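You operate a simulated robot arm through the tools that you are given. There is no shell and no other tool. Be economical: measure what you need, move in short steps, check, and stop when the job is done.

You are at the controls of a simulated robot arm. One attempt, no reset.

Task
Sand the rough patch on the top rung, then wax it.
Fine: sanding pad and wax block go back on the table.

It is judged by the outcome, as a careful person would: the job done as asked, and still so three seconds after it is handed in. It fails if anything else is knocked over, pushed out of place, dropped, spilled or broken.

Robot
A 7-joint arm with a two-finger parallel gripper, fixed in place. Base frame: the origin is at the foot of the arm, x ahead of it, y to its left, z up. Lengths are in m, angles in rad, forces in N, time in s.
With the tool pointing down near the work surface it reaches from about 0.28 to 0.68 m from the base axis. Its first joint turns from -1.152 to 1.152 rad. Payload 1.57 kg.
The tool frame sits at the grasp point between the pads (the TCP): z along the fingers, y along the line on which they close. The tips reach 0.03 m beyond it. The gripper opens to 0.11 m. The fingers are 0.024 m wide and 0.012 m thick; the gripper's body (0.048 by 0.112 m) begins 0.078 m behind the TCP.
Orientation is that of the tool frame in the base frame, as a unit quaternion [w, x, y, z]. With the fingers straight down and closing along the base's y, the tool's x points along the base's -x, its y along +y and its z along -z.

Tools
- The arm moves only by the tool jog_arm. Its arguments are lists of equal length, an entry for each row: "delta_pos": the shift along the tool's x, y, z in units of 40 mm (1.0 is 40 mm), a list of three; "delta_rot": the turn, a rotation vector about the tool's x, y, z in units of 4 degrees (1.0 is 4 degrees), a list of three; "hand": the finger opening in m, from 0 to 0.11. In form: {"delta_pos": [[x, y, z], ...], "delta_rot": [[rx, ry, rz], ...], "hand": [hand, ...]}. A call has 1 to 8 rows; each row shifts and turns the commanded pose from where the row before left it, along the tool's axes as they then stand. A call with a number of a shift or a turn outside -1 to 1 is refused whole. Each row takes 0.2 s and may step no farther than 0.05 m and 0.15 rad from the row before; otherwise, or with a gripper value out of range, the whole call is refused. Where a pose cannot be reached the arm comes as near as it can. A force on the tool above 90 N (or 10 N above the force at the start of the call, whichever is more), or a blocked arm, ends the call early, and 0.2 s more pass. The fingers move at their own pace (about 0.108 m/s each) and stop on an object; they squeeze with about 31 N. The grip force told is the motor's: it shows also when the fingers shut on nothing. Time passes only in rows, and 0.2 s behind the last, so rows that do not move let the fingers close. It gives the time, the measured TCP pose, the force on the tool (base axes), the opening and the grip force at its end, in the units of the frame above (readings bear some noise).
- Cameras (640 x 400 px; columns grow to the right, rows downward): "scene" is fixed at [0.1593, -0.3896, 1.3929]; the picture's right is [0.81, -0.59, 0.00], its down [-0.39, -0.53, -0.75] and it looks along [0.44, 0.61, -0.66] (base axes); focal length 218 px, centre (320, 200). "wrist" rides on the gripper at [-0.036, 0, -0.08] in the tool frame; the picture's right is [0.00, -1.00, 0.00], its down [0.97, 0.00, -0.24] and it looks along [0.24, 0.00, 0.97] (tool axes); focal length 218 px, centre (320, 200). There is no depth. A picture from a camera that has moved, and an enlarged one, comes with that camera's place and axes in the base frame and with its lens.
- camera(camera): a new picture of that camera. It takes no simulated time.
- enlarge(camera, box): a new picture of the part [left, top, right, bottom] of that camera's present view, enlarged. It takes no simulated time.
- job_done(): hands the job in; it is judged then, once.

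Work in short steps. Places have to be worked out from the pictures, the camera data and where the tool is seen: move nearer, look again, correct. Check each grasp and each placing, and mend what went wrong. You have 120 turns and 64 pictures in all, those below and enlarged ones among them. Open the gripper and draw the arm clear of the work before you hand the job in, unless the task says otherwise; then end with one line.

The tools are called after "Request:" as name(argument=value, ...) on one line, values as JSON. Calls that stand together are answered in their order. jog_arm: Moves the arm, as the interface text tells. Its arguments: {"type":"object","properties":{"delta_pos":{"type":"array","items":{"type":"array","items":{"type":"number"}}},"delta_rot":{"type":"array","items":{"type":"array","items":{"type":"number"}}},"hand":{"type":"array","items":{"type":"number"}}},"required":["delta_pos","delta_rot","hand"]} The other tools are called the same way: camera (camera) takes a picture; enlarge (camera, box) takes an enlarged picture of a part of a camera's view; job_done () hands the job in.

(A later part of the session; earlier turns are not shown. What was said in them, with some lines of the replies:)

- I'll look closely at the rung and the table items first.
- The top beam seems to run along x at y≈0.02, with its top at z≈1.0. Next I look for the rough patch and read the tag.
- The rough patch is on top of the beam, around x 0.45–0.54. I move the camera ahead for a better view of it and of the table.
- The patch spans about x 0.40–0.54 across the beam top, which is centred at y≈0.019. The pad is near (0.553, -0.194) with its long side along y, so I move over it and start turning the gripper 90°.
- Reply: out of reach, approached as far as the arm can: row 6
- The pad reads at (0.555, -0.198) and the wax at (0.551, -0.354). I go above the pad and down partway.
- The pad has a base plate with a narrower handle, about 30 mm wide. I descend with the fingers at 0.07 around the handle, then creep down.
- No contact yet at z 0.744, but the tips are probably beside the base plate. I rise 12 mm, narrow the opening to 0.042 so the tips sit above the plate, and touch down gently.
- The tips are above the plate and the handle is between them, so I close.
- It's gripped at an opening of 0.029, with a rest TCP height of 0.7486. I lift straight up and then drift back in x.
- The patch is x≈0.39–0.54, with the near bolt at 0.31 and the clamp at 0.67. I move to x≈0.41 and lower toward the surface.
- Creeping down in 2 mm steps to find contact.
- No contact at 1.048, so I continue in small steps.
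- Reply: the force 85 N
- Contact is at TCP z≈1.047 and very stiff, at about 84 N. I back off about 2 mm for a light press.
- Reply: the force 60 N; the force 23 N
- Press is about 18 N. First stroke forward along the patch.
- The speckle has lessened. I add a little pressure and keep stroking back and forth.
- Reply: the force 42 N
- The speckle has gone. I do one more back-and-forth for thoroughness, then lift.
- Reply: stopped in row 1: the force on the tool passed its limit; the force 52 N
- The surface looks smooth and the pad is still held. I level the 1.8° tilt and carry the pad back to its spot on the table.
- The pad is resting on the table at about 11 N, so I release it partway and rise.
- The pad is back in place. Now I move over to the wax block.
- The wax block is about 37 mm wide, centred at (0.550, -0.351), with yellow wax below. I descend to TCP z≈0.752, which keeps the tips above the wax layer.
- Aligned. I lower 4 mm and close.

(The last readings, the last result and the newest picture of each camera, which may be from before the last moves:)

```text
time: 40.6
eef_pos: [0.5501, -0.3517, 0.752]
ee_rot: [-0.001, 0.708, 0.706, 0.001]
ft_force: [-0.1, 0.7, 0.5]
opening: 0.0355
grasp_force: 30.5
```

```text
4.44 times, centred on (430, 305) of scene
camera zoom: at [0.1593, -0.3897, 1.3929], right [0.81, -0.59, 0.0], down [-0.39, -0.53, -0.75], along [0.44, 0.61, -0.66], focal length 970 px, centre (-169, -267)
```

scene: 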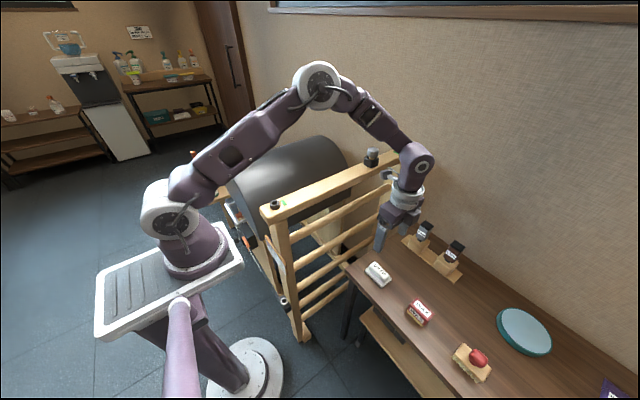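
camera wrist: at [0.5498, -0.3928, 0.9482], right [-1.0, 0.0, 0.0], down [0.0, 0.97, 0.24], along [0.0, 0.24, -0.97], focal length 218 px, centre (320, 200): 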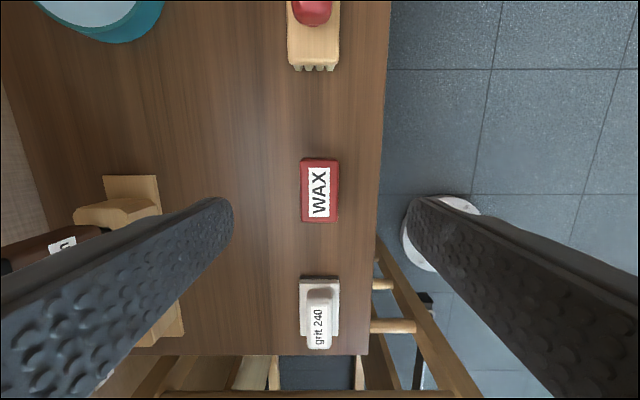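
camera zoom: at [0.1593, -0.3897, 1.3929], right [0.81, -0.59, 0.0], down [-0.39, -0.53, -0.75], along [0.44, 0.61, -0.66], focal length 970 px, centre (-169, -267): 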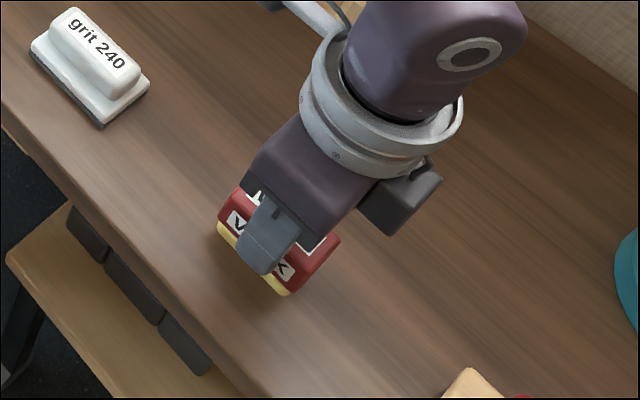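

Gripped at 0.0355, with a rest TCP height of 0.752, so I expect beam contact near 1.051. I lift and carry it to the beam.

Request:
jog_arm(delta_pos=[[0, 0, -0.5], [0, 0, -1], [0, 0, -1], [0.5, -0.4, -0.9], [0.5, -0.4, -0.9], [0.5, -0.4, -0.9], [0.5, -0.4, -0.9], [0.5, -0.4, -0.9]], delta_rot=[[0, 0, 0], [0, 0, 0], [0, 0, 0], [0, 0, 0], [0, 0, 0], [0, 0, 0], [0, 0, 0], [0, 0, 0]], hand=[0.02, 0.02, 0.02, 0.02, 0.02, 0.02, 0.02, 0.02])

Request:
jog_arm(delta_pos=[[0, 0, -1], [0, 0, -1], [0.95, 0, 0], [0.95, 0, 0], [0.95, 0, 0], [0.95, 0, 0], [0, 0, 0]], delta_rot=[[0, 0, 0], [0, 0, 0], [0, 0, 0], [0, 0, 0], [0, 0, 0], [0, 0, 0], [0, 0, 0]], hand=[0.02, 0.02, 0.02, 0.02, 0.02, 0.02, 0.02])

Request:
camera(camera="wrist")

Request:
enlarge(camera="scene", box=[250, 120, 410, 220])

```text
time: 42.4
eef_pos: [0.4691, -0.2518, 1.0312]
ee_rot: [-0.001, 0.707, 0.707, 0.001]
ft_force: [-0.3, 0.1, -0.4]
opening: 0.035
grasp_force: 31.8
```

```text
time: 44.0
eef_pos: [0.4711, -0.1014, 1.1124]
ee_rot: [-0.001, 0.708, 0.707, 0.0]
ft_force: [-0.1, -0.4, -0.9]
opening: 0.0352
grasp_force: 31.0
```

```text
26 pictures are left
camera wrist: at [0.4702, -0.1392, 1.1912], right [-1.0, 0.0, 0.0], down [0.0, 0.97, 0.24], along [0.0, 0.24, -0.97], focal length 218 px, centre (320, 200)
```

wrist: 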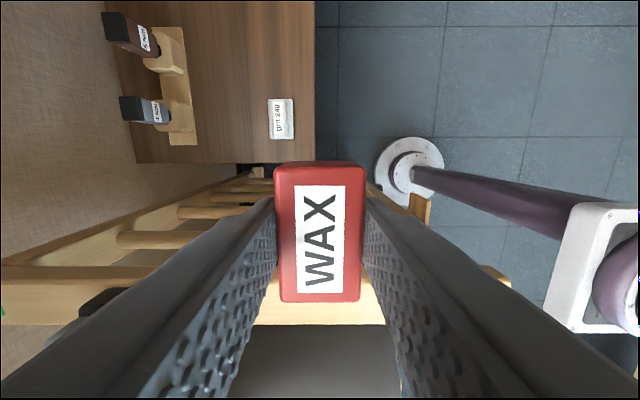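

```text
4.00 times, centred on (330, 170) of scene
camera zoom: at [0.1593, -0.3896, 1.3929], right [0.81, -0.59, 0.0], down [-0.39, -0.53, -0.75], along [0.44, 0.61, -0.66], focal length 873 px, centre (280, 320)
```

zoom: 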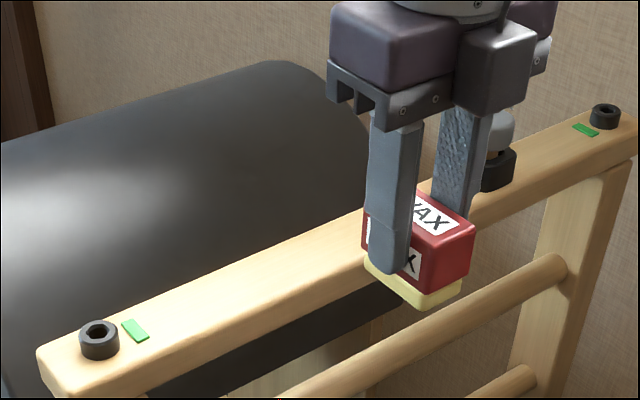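

The patch looks uniformly smooth. I position the wax at x≈0.395 and lower it close to the surface.

Request:
jog_arm(delta_pos=[[0.76, -0.47, 0], [0.76, -0.47, 0], [0.76, -0.47, 0], [0.74, -0.47, 0], [0, 0, 0.7], [0, 0, 0.5], [0, 0, 0.2], [0, 0, 0]], delta_rot=[[0, 0, 0], [0, 0, 0], [0, 0, 0], [0, 0, 0], [0, 0, 0], [0, 0, 0], [0, 0, 0], [0, 0, 0]], hand=[0.02, 0.02, 0.02, 0.02, 0.02, 0.02, 0.02, 0.02])

Request:
jog_arm(delta_pos=[[0, 0, 0.04], [0, 0, 0.04]], delta_rot=[[0, 0, 0], [0, 0, 0]], hand=[0.02, 0.02])

```text
time: 45.8
eef_pos: [0.396, 0.0215, 1.0577]
ee_rot: [-0.001, 0.708, 0.707, 0.0]
ft_force: [0.0, -0.5, 0.0]
opening: 0.0351
grasp_force: 30.7
```

```text
time: 46.4
eef_pos: [0.3953, 0.0216, 1.0535]
ee_rot: [0.0, 0.708, 0.707, 0.001]
ft_force: [0.4, 0.5, -1.8]
opening: 0.035
grasp_force: 31.1
```

Request:
jog_arm(delta_pos=[[0, 0, 0.04], [0, 0, 0.03]], delta_rot=[[0, 0, 0], [0, 0, 0]], hand=[0.02, 0.02])

```text
time: 47.0
eef_pos: [0.3955, 0.021, 1.0519]
ee_rot: [0.0, 0.708, 0.706, 0.001]
ft_force: [2.5, -4.7, 21.0]
opening: 0.0351
grasp_force: 30.2
```

Contact at about 21 N. Waxing stroke forward.

Request:
jog_arm(delta_pos=[[0, 0.5, 0], [0, 0.5, 0], [0, 0.5, 0], [0, 0.5, 0], [0, 0.5, 0], [0, 0.5, 0], [0, 0.5, 0], [0, 0.3, 0]], delta_rot=[[0, 0, 0], [0, 0, 0], [0, 0, 0], [0, 0, 0], [0, 0, 0], [0, 0, 0], [0, 0, 0], [0, 0, 0]], hand=[0.02, 0.02, 0.02, 0.02, 0.02, 0.02, 0.02, 0.02])

Request:
enlarge(camera="scene", box=[250, 120, 410, 220])

```text
time: 48.8
eef_pos: [0.5472, 0.0217, 1.0507]
ee_rot: [-0.001, 0.708, 0.707, 0.0]
ft_force: [-9.4, 0.3, 22.1]
opening: 0.0354
grasp_force: 30.5
```

```text
4.00 times, centred on (330, 170) of scene
camera zoom: at [0.1587, -0.3897, 1.393], right [0.81, -0.59, 0.0], down [-0.39, -0.53, -0.75], along [0.44, 0.61, -0.66], focal length 873 px, centre (280, 320)
```

zoom: 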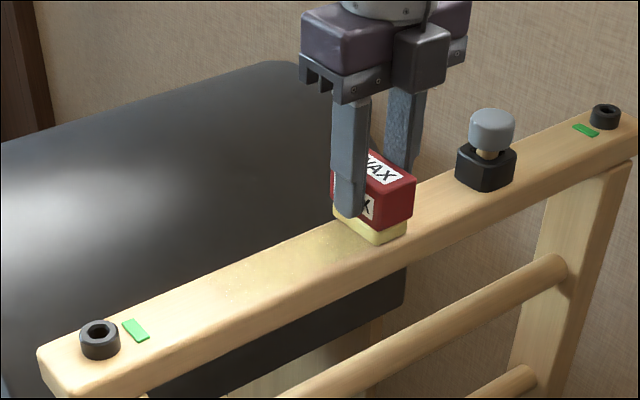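

A wax film is appearing. More passes.

Request:
jog_arm(delta_pos=[[0, -0.5, 0], [0, -0.5, 0], [0, -0.5, 0], [0, -0.5, 0], [0, -0.5, 0], [0, -0.5, 0], [0, -0.5, 0], [0, -0.3, 0]], delta_rot=[[0, 0, 0], [0, 0, 0], [0, 0, 0], [0, 0, 0], [0, 0, 0], [0, 0, 0], [0, 0, 0], [0, 0, 0]], hand=[0.02, 0.02, 0.02, 0.02, 0.02, 0.02, 0.02, 0.02])

Request:
jog_arm(delta_pos=[[0, 0.5, 0], [0, 0.5, 0], [0, 0.5, 0], [0, 0.5, 0], [0, 0.5, 0], [0, 0.5, 0], [0, 0.5, 0], [0, 0.3, 0]], delta_rot=[[0, 0, 0], [0, 0, 0], [0, 0, 0], [0, 0, 0], [0, 0, 0], [0, 0, 0], [0, 0, 0], [0, 0, 0]], hand=[0.02, 0.02, 0.02, 0.02, 0.02, 0.02, 0.02, 0.02])

Request:
enlarge(camera="scene", box=[250, 120, 410, 220])

```text
time: 50.6
eef_pos: [0.3938, 0.0218, 1.0506]
ee_rot: [-0.001, 0.708, 0.707, 0.0]
ft_force: [0.1, -0.4, -0.9]
opening: 0.035
grasp_force: 31.2
```

```text
time: 52.4
eef_pos: [0.5467, 0.0193, 1.0497]
ee_rot: [-0.001, 0.708, 0.706, 0.0]
ft_force: [-0.7, 0.0, -0.7]
opening: 0.0353
grasp_force: 31.4
```

```text
4.00 times, centred on (330, 170) of scene
camera zoom: at [0.1593, -0.3896, 1.3929], right [0.81, -0.59, 0.0], down [-0.39, -0.53, -0.75], along [0.44, 0.61, -0.66], focal length 873 px, centre (280, 320)
```

zoom: 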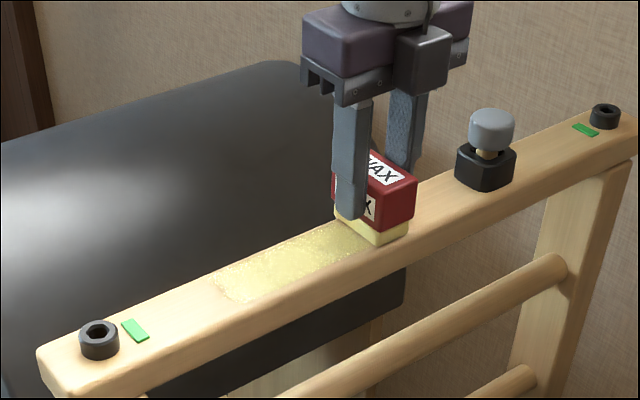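

The film is thick but the force has dropped to zero. I press 1.2 mm more and extend the strokes slightly at both ends.

Request:
jog_arm(delta_pos=[[0, 0.1, 0.03], [0, -0.7, 0], [0, -0.6, 0], [0, -0.6, 0], [0, -0.6, 0], [0, -0.6, 0], [0, -0.6, 0], [0, -0.5, 0]], delta_rot=[[0, 0, 0], [0, 0, 0], [0, 0, 0], [0, 0, 0], [0, 0, 0], [0, 0, 0], [0, 0, 0], [0, 0, 0]], hand=[0.02, 0.02, 0.02, 0.02, 0.02, 0.02, 0.02, 0.02])

Request:
jog_arm(delta_pos=[[0, 0.5, 0], [0, 0.5, 0], [0, 0.5, 0], [0, 0.5, 0], [0, 0.5, 0], [0, 0.5, 0], [0, 0.5, 0], [0, 0.5, 0]], delta_rot=[[0, 0, 0], [0, 0, 0], [0, 0, 0], [0, 0, 0], [0, 0, 0], [0, 0, 0], [0, 0, 0], [0, 0, 0]], hand=[0.02, 0.02, 0.02, 0.02, 0.02, 0.02, 0.02, 0.02])

Request:
enlarge(camera="scene", box=[250, 120, 410, 220])

```text
time: 54.2
eef_pos: [0.3835, 0.0199, 1.0484]
ee_rot: [0.001, 0.707, 0.707, 0.002]
ft_force: [14.2, 2.0, 32.6]
opening: 0.0352
grasp_force: 31.6
```

```text
time: 56.0
eef_pos: [0.5422, 0.0193, 1.0496]
ee_rot: [-0.001, 0.708, 0.706, 0.001]
ft_force: [-12.3, 0.2, 31.7]
opening: 0.0353
grasp_force: 30.8
```

```text
4.00 times, centred on (330, 170) of scene
camera zoom: at [0.1584, -0.3896, 1.393], right [0.81, -0.59, 0.0], down [-0.39, -0.53, -0.75], along [0.44, 0.61, -0.66], focal length 873 px, centre (280, 320)
```

zoom: 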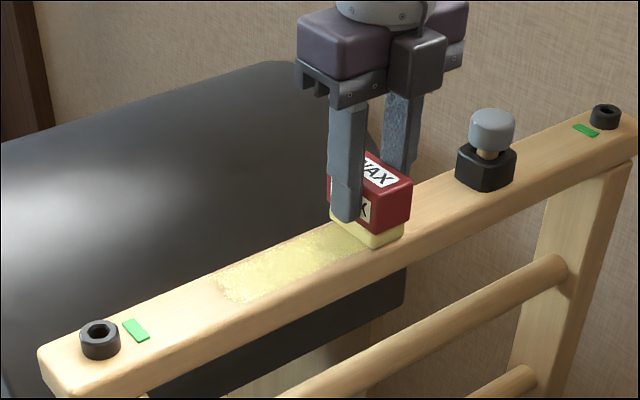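

The film now covers a well-defined area. I lift and move aside to inspect.

Request:
jog_arm(delta_pos=[[0, 0, -0.3], [0, 0, -1], [0, -0.4, -0.8], [-0.9, -0.4, 0], [-0.9, -0.4, 0], [-0.9, -0.4, 0], [-0.9, 0, 0]], delta_rot=[[0, 0, 0], [0, 0, 0], [0, 0, 0], [0, 0, 0], [0, 0, 0], [0, 0, 0], [0, 0, 0]], hand=[0.02, 0.02, 0.02, 0.02, 0.02, 0.02, 0.02])

Request:
enlarge(camera="scene", box=[260, 140, 380, 215])

Request:
camera(camera="scene")

```text
time: 57.6
eef_pos: [0.477, -0.1252, 1.1312]
ee_rot: [-0.001, 0.707, 0.707, 0.0]
ft_force: [0.7, -0.7, -0.5]
opening: 0.0351
grasp_force: 31.0
```

```text
5.33 times, centred on (320, 178) of scene
camera zoom: at [0.1593, -0.3896, 1.3929], right [0.81, -0.59, 0.0], down [-0.39, -0.53, -0.75], along [0.44, 0.61, -0.66], focal length 1164 px, centre (320, 320)
```

zoom: 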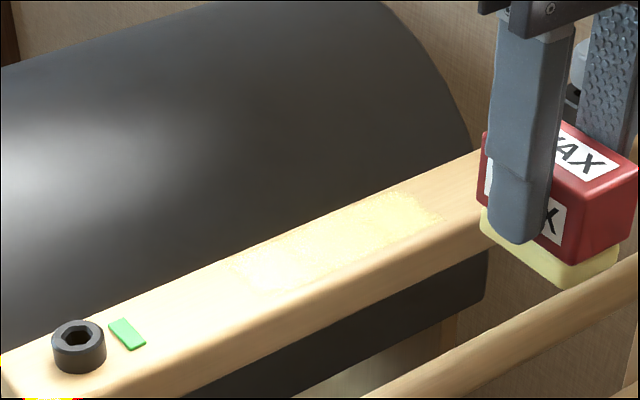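

```text
20 pictures are left
```

scene: 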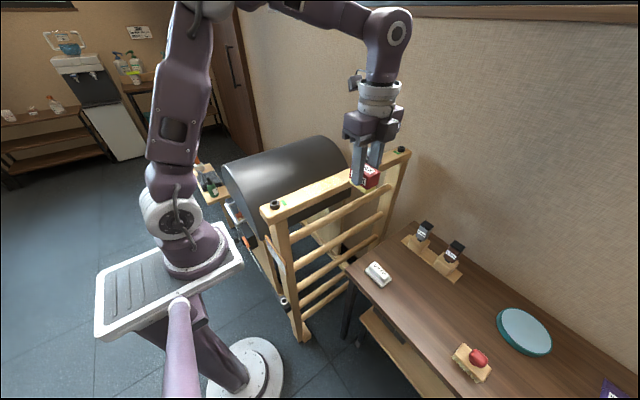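

The wax film covers x≈0.40–0.54 evenly. I return the wax block to its place by the reverse path.

Request:
jog_arm(delta_pos=[[-0.79, 0, 0], [-0.79, 0, 0], [-0.79, 0, 0], [-0.79, 0, 0], [0, 0, 1], [0, 0, 1], [0, 0, 0]], delta_rot=[[0, 0, 0], [0, 0, 0], [0, 0, 0], [0, 0, 0], [0, 0, 0], [0, 0, 0], [0, 0, 0]], hand=[0.02, 0.02, 0.02, 0.02, 0.02, 0.02, 0.02])

Request:
jog_arm(delta_pos=[[-0.5, 0.37, 0.9], [-0.5, 0.37, 0.9], [-0.5, 0.37, 0.9], [-0.5, 0.37, 0.9], [-0.5, 0.37, 0.9], [0, 0, 1], [0, 0, 1], [0, 0, 0]], delta_rot=[[0, 0, 0], [0, 0, 0], [0, 0, 0], [0, 0, 0], [0, 0, 0], [0, 0, 0], [0, 0, 0], [0, 0, 0]], hand=[0.02, 0.02, 0.02, 0.02, 0.02, 0.02, 0.02, 0.02])

```text
time: 59.2
eef_pos: [0.477, -0.2504, 1.0542]
ee_rot: [-0.001, 0.708, 0.707, 0.001]
ft_force: [-0.9, 0.4, -0.1]
opening: 0.0351
grasp_force: 30.7
```

```text
time: 61.0
eef_pos: [0.5546, -0.3469, 0.7935]
ee_rot: [-0.001, 0.708, 0.706, 0.001]
ft_force: [-0.5, 0.3, -0.7]
opening: 0.0351
grasp_force: 30.9
```

Request:
jog_arm(delta_pos=[[-0.1, -0.1, 0.6], [0, 0, 0.3], [0, 0, 0.06], [0, 0, 0.04], [0, 0, 0]], delta_rot=[[0, 0, 0], [0, 0, 0], [0, 0, 0], [0, 0, 0], [0, 0, 0]], hand=[0.02, 0.02, 0.02, 0.02, 0.02])

```text
time: 62.2
eef_pos: [0.5493, -0.351, 0.7543]
ee_rot: [-0.002, 0.708, 0.707, 0.001]
ft_force: [-0.6, 0.2, -1.0]
opening: 0.0355
grasp_force: 31.1
```

Request:
jog_arm(delta_pos=[[0, 0, 0.04], [0, 0, 0.03], [0, 0, 0]], delta_rot=[[0, 0, 0], [0, 0, 0], [0, 0, 0]], hand=[0.02, 0.02, 0.02])

```text
time: 63.0
eef_pos: [0.5485, -0.3522, 0.7496]
ee_rot: [-0.001, 0.708, 0.707, 0.001]
ft_force: [0.1, 0.5, 0.3]
opening: 0.0352
grasp_force: 31.3
```

Request:
jog_arm(delta_pos=[[0, 0, 0.025], [0, 0, 0]], delta_rot=[[0, 0, 0], [0, 0, 0]], hand=[0.02, 0.02])

```text
time: 63.6
eef_pos: [0.5493, -0.3518, 0.7503]
ee_rot: [0.0, 0.707, 0.707, 0.001]
ft_force: [0.7, 0.1, -1.5]
opening: 0.0351
grasp_force: 30.6
```

Request:
jog_arm(delta_pos=[[0, 0, 0.03], [0, 0, 0]], delta_rot=[[0, 0, 0], [0, 0, 0]], hand=[0.02, 0.02])

```text
time: 64.2
eef_pos: [0.5493, -0.3519, 0.7491]
ee_rot: [0.0, 0.708, 0.707, 0.0]
ft_force: [-2.6, 0.9, 9.3]
opening: 0.035
grasp_force: 30.8
```

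It is in contact with the table at about 9 N. I release, rise clear and check.

Request:
jog_arm(delta_pos=[[0, 0, 0], [0, 0, 0], [0, 0, -0.3], [0, 0, -1], [0, 0, -1], [0, 0, -1], [0, -0.3, -1], [0, -0.3, -1]], delta_rot=[[0, 0, 0], [0, 0, 0], [0, 0, 0], [0, 0, 0], [0, 0, 0], [0, 0, 0], [0, 0, 0], [0, 0, 0]], hand=[0.055, 0.06, 0.06, 0.08, 0.09, 0.09, 0.09, 0.09])

Request:
jog_arm(delta_pos=[[0, -0.5, -1], [0, -0.5, -1], [0, -0.5, -1], [0, -0.5, -1], [0.8, 0, 0], [0.8, 0, 0]], delta_rot=[[0, 0, 0], [0, 0, 0], [0, 0, 0], [0, 0, 0], [0, 0, 0], [0, 0, 0]], hand=[0.09, 0.09, 0.09, 0.09, 0.09, 0.09])

Request:
camera(camera="scene")

Request:
camera(camera="wrist")

```text
time: 66.0
eef_pos: [0.5265, -0.3527, 0.9594]
ee_rot: [-0.001, 0.707, 0.707, 0.001]
ft_force: [0.7, -0.7, 1.3]
opening: 0.0898
grasp_force: 0.0
```

```text
time: 67.4
eef_pos: [0.4479, -0.2882, 1.1172]
ee_rot: [-0.001, 0.708, 0.706, 0.0]
ft_force: [0.1, 0.5, 0.3]
opening: 0.0899
grasp_force: 0.1
```

```text
19 pictures are left
```

scene: 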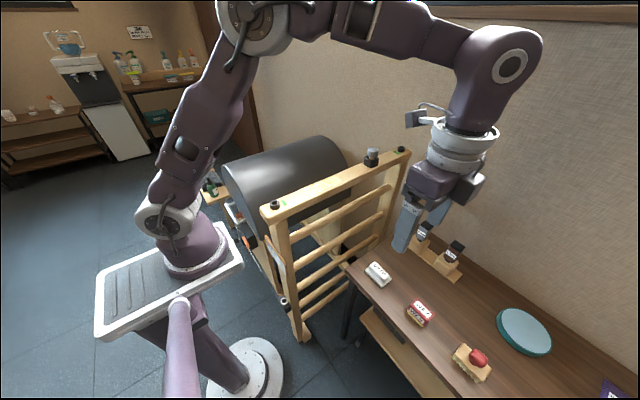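

```text
18 pictures are left
camera wrist: at [0.4485, -0.3259, 1.1972], right [-1.0, 0.0, 0.0], down [0.0, 0.97, 0.24], along [0.0, 0.24, -0.97], focal length 218 px, centre (320, 200)
```

wrist: 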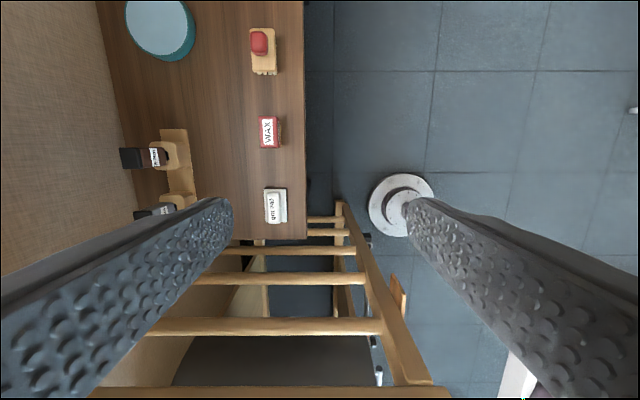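

Both blocks are back on the table. One last close look at the patch, from the scene and with the wrist camera over the beam.

Request:
jog_arm(delta_pos=[[0.95, 0, -0.3], [0.95, 0, -0.3], [0.95, 0, -0.3], [0.95, 0, 0], [0.95, 0, 0], [0, 0, 0]], delta_rot=[[0, 0, 0], [0, 0, 0], [0, 0, 0], [0, 0, 0], [0, 0, 0], [0, 0, 0]], hand=[0.11, 0.11, 0.11, 0.11, 0.11, 0.11])

Request:
enlarge(camera="wrist", box=[200, 160, 440, 310])

Request:
enlarge(camera="scene", box=[260, 140, 420, 240])

```text
time: 68.8
eef_pos: [0.4463, -0.1, 1.1554]
ee_rot: [-0.001, 0.708, 0.706, 0.0]
ft_force: [-0.6, 0.0, -0.1]
opening: 0.1097
grasp_force: 0.1
```

```text
2.67 times, centred on (320, 235) of wrist
camera zoom: at [0.4465, -0.1362, 1.2345], right [-1.0, 0.0, 0.0], down [0.0, 0.97, 0.24], along [0.0, 0.24, -0.97], focal length 582 px, centre (320, 107)
```

zoom: 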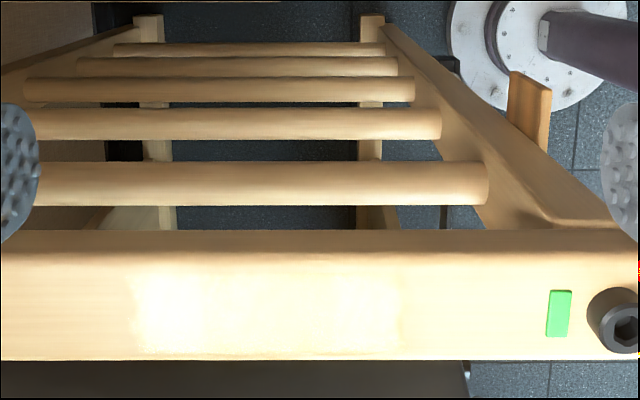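

```text
4.00 times, centred on (340, 190) of scene
camera zoom: at [0.1593, -0.3896, 1.3929], right [0.81, -0.59, 0.0], down [-0.39, -0.53, -0.75], along [0.44, 0.61, -0.66], focal length 873 px, centre (240, 240)
```

zoom: 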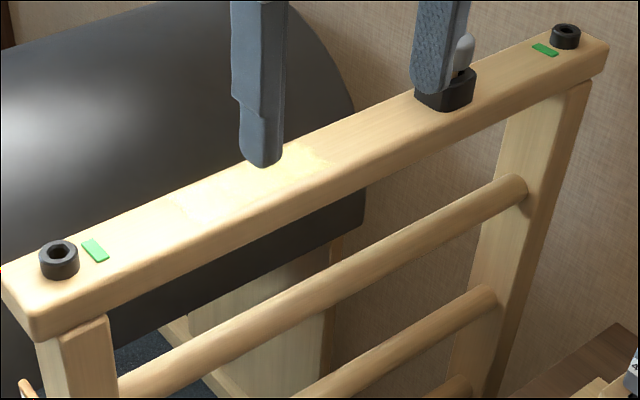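

The wax film is an even rectangle over the patch, with nothing else moved. I draw the arm clear.

Request:
jog_arm(delta_pos=[[-0.8, 0, -0.4], [-0.8, 0, -0.4], [0, 0, 0], [0, 0, 0]], delta_rot=[[0, 0, 0], [0, 0, 0], [0, 0, 0], [0, 0, 0]], hand=[0.11, 0.11, 0.11, 0.11])

Request:
camera(camera="scene")

```text
time: 69.8
eef_pos: [0.4426, -0.1645, 1.1874]
ee_rot: [0.0, 0.708, 0.706, 0.002]
ft_force: [-0.2, 0.5, -0.3]
opening: 0.11
grasp_force: 0.1
```

```text
15 pictures are left
```

scene: 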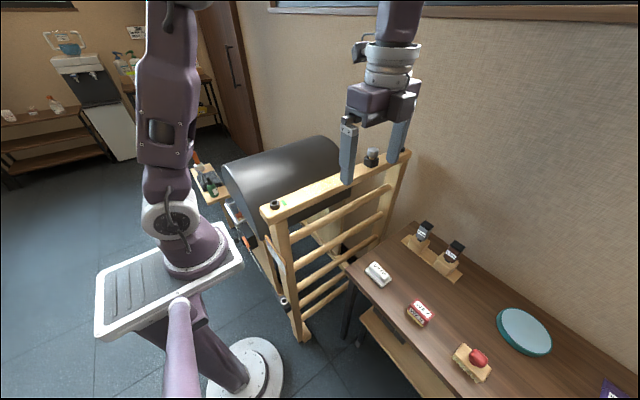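

Everything is in place and the arm is clear, so I hand the job in.

Request:
job_done()

```text
The job is handed in.
```

I sanded the rough patch on the top rung smooth and waxed it evenly. The sanding pad and wax block are back in their places on the table, and nothing else was disturbed.
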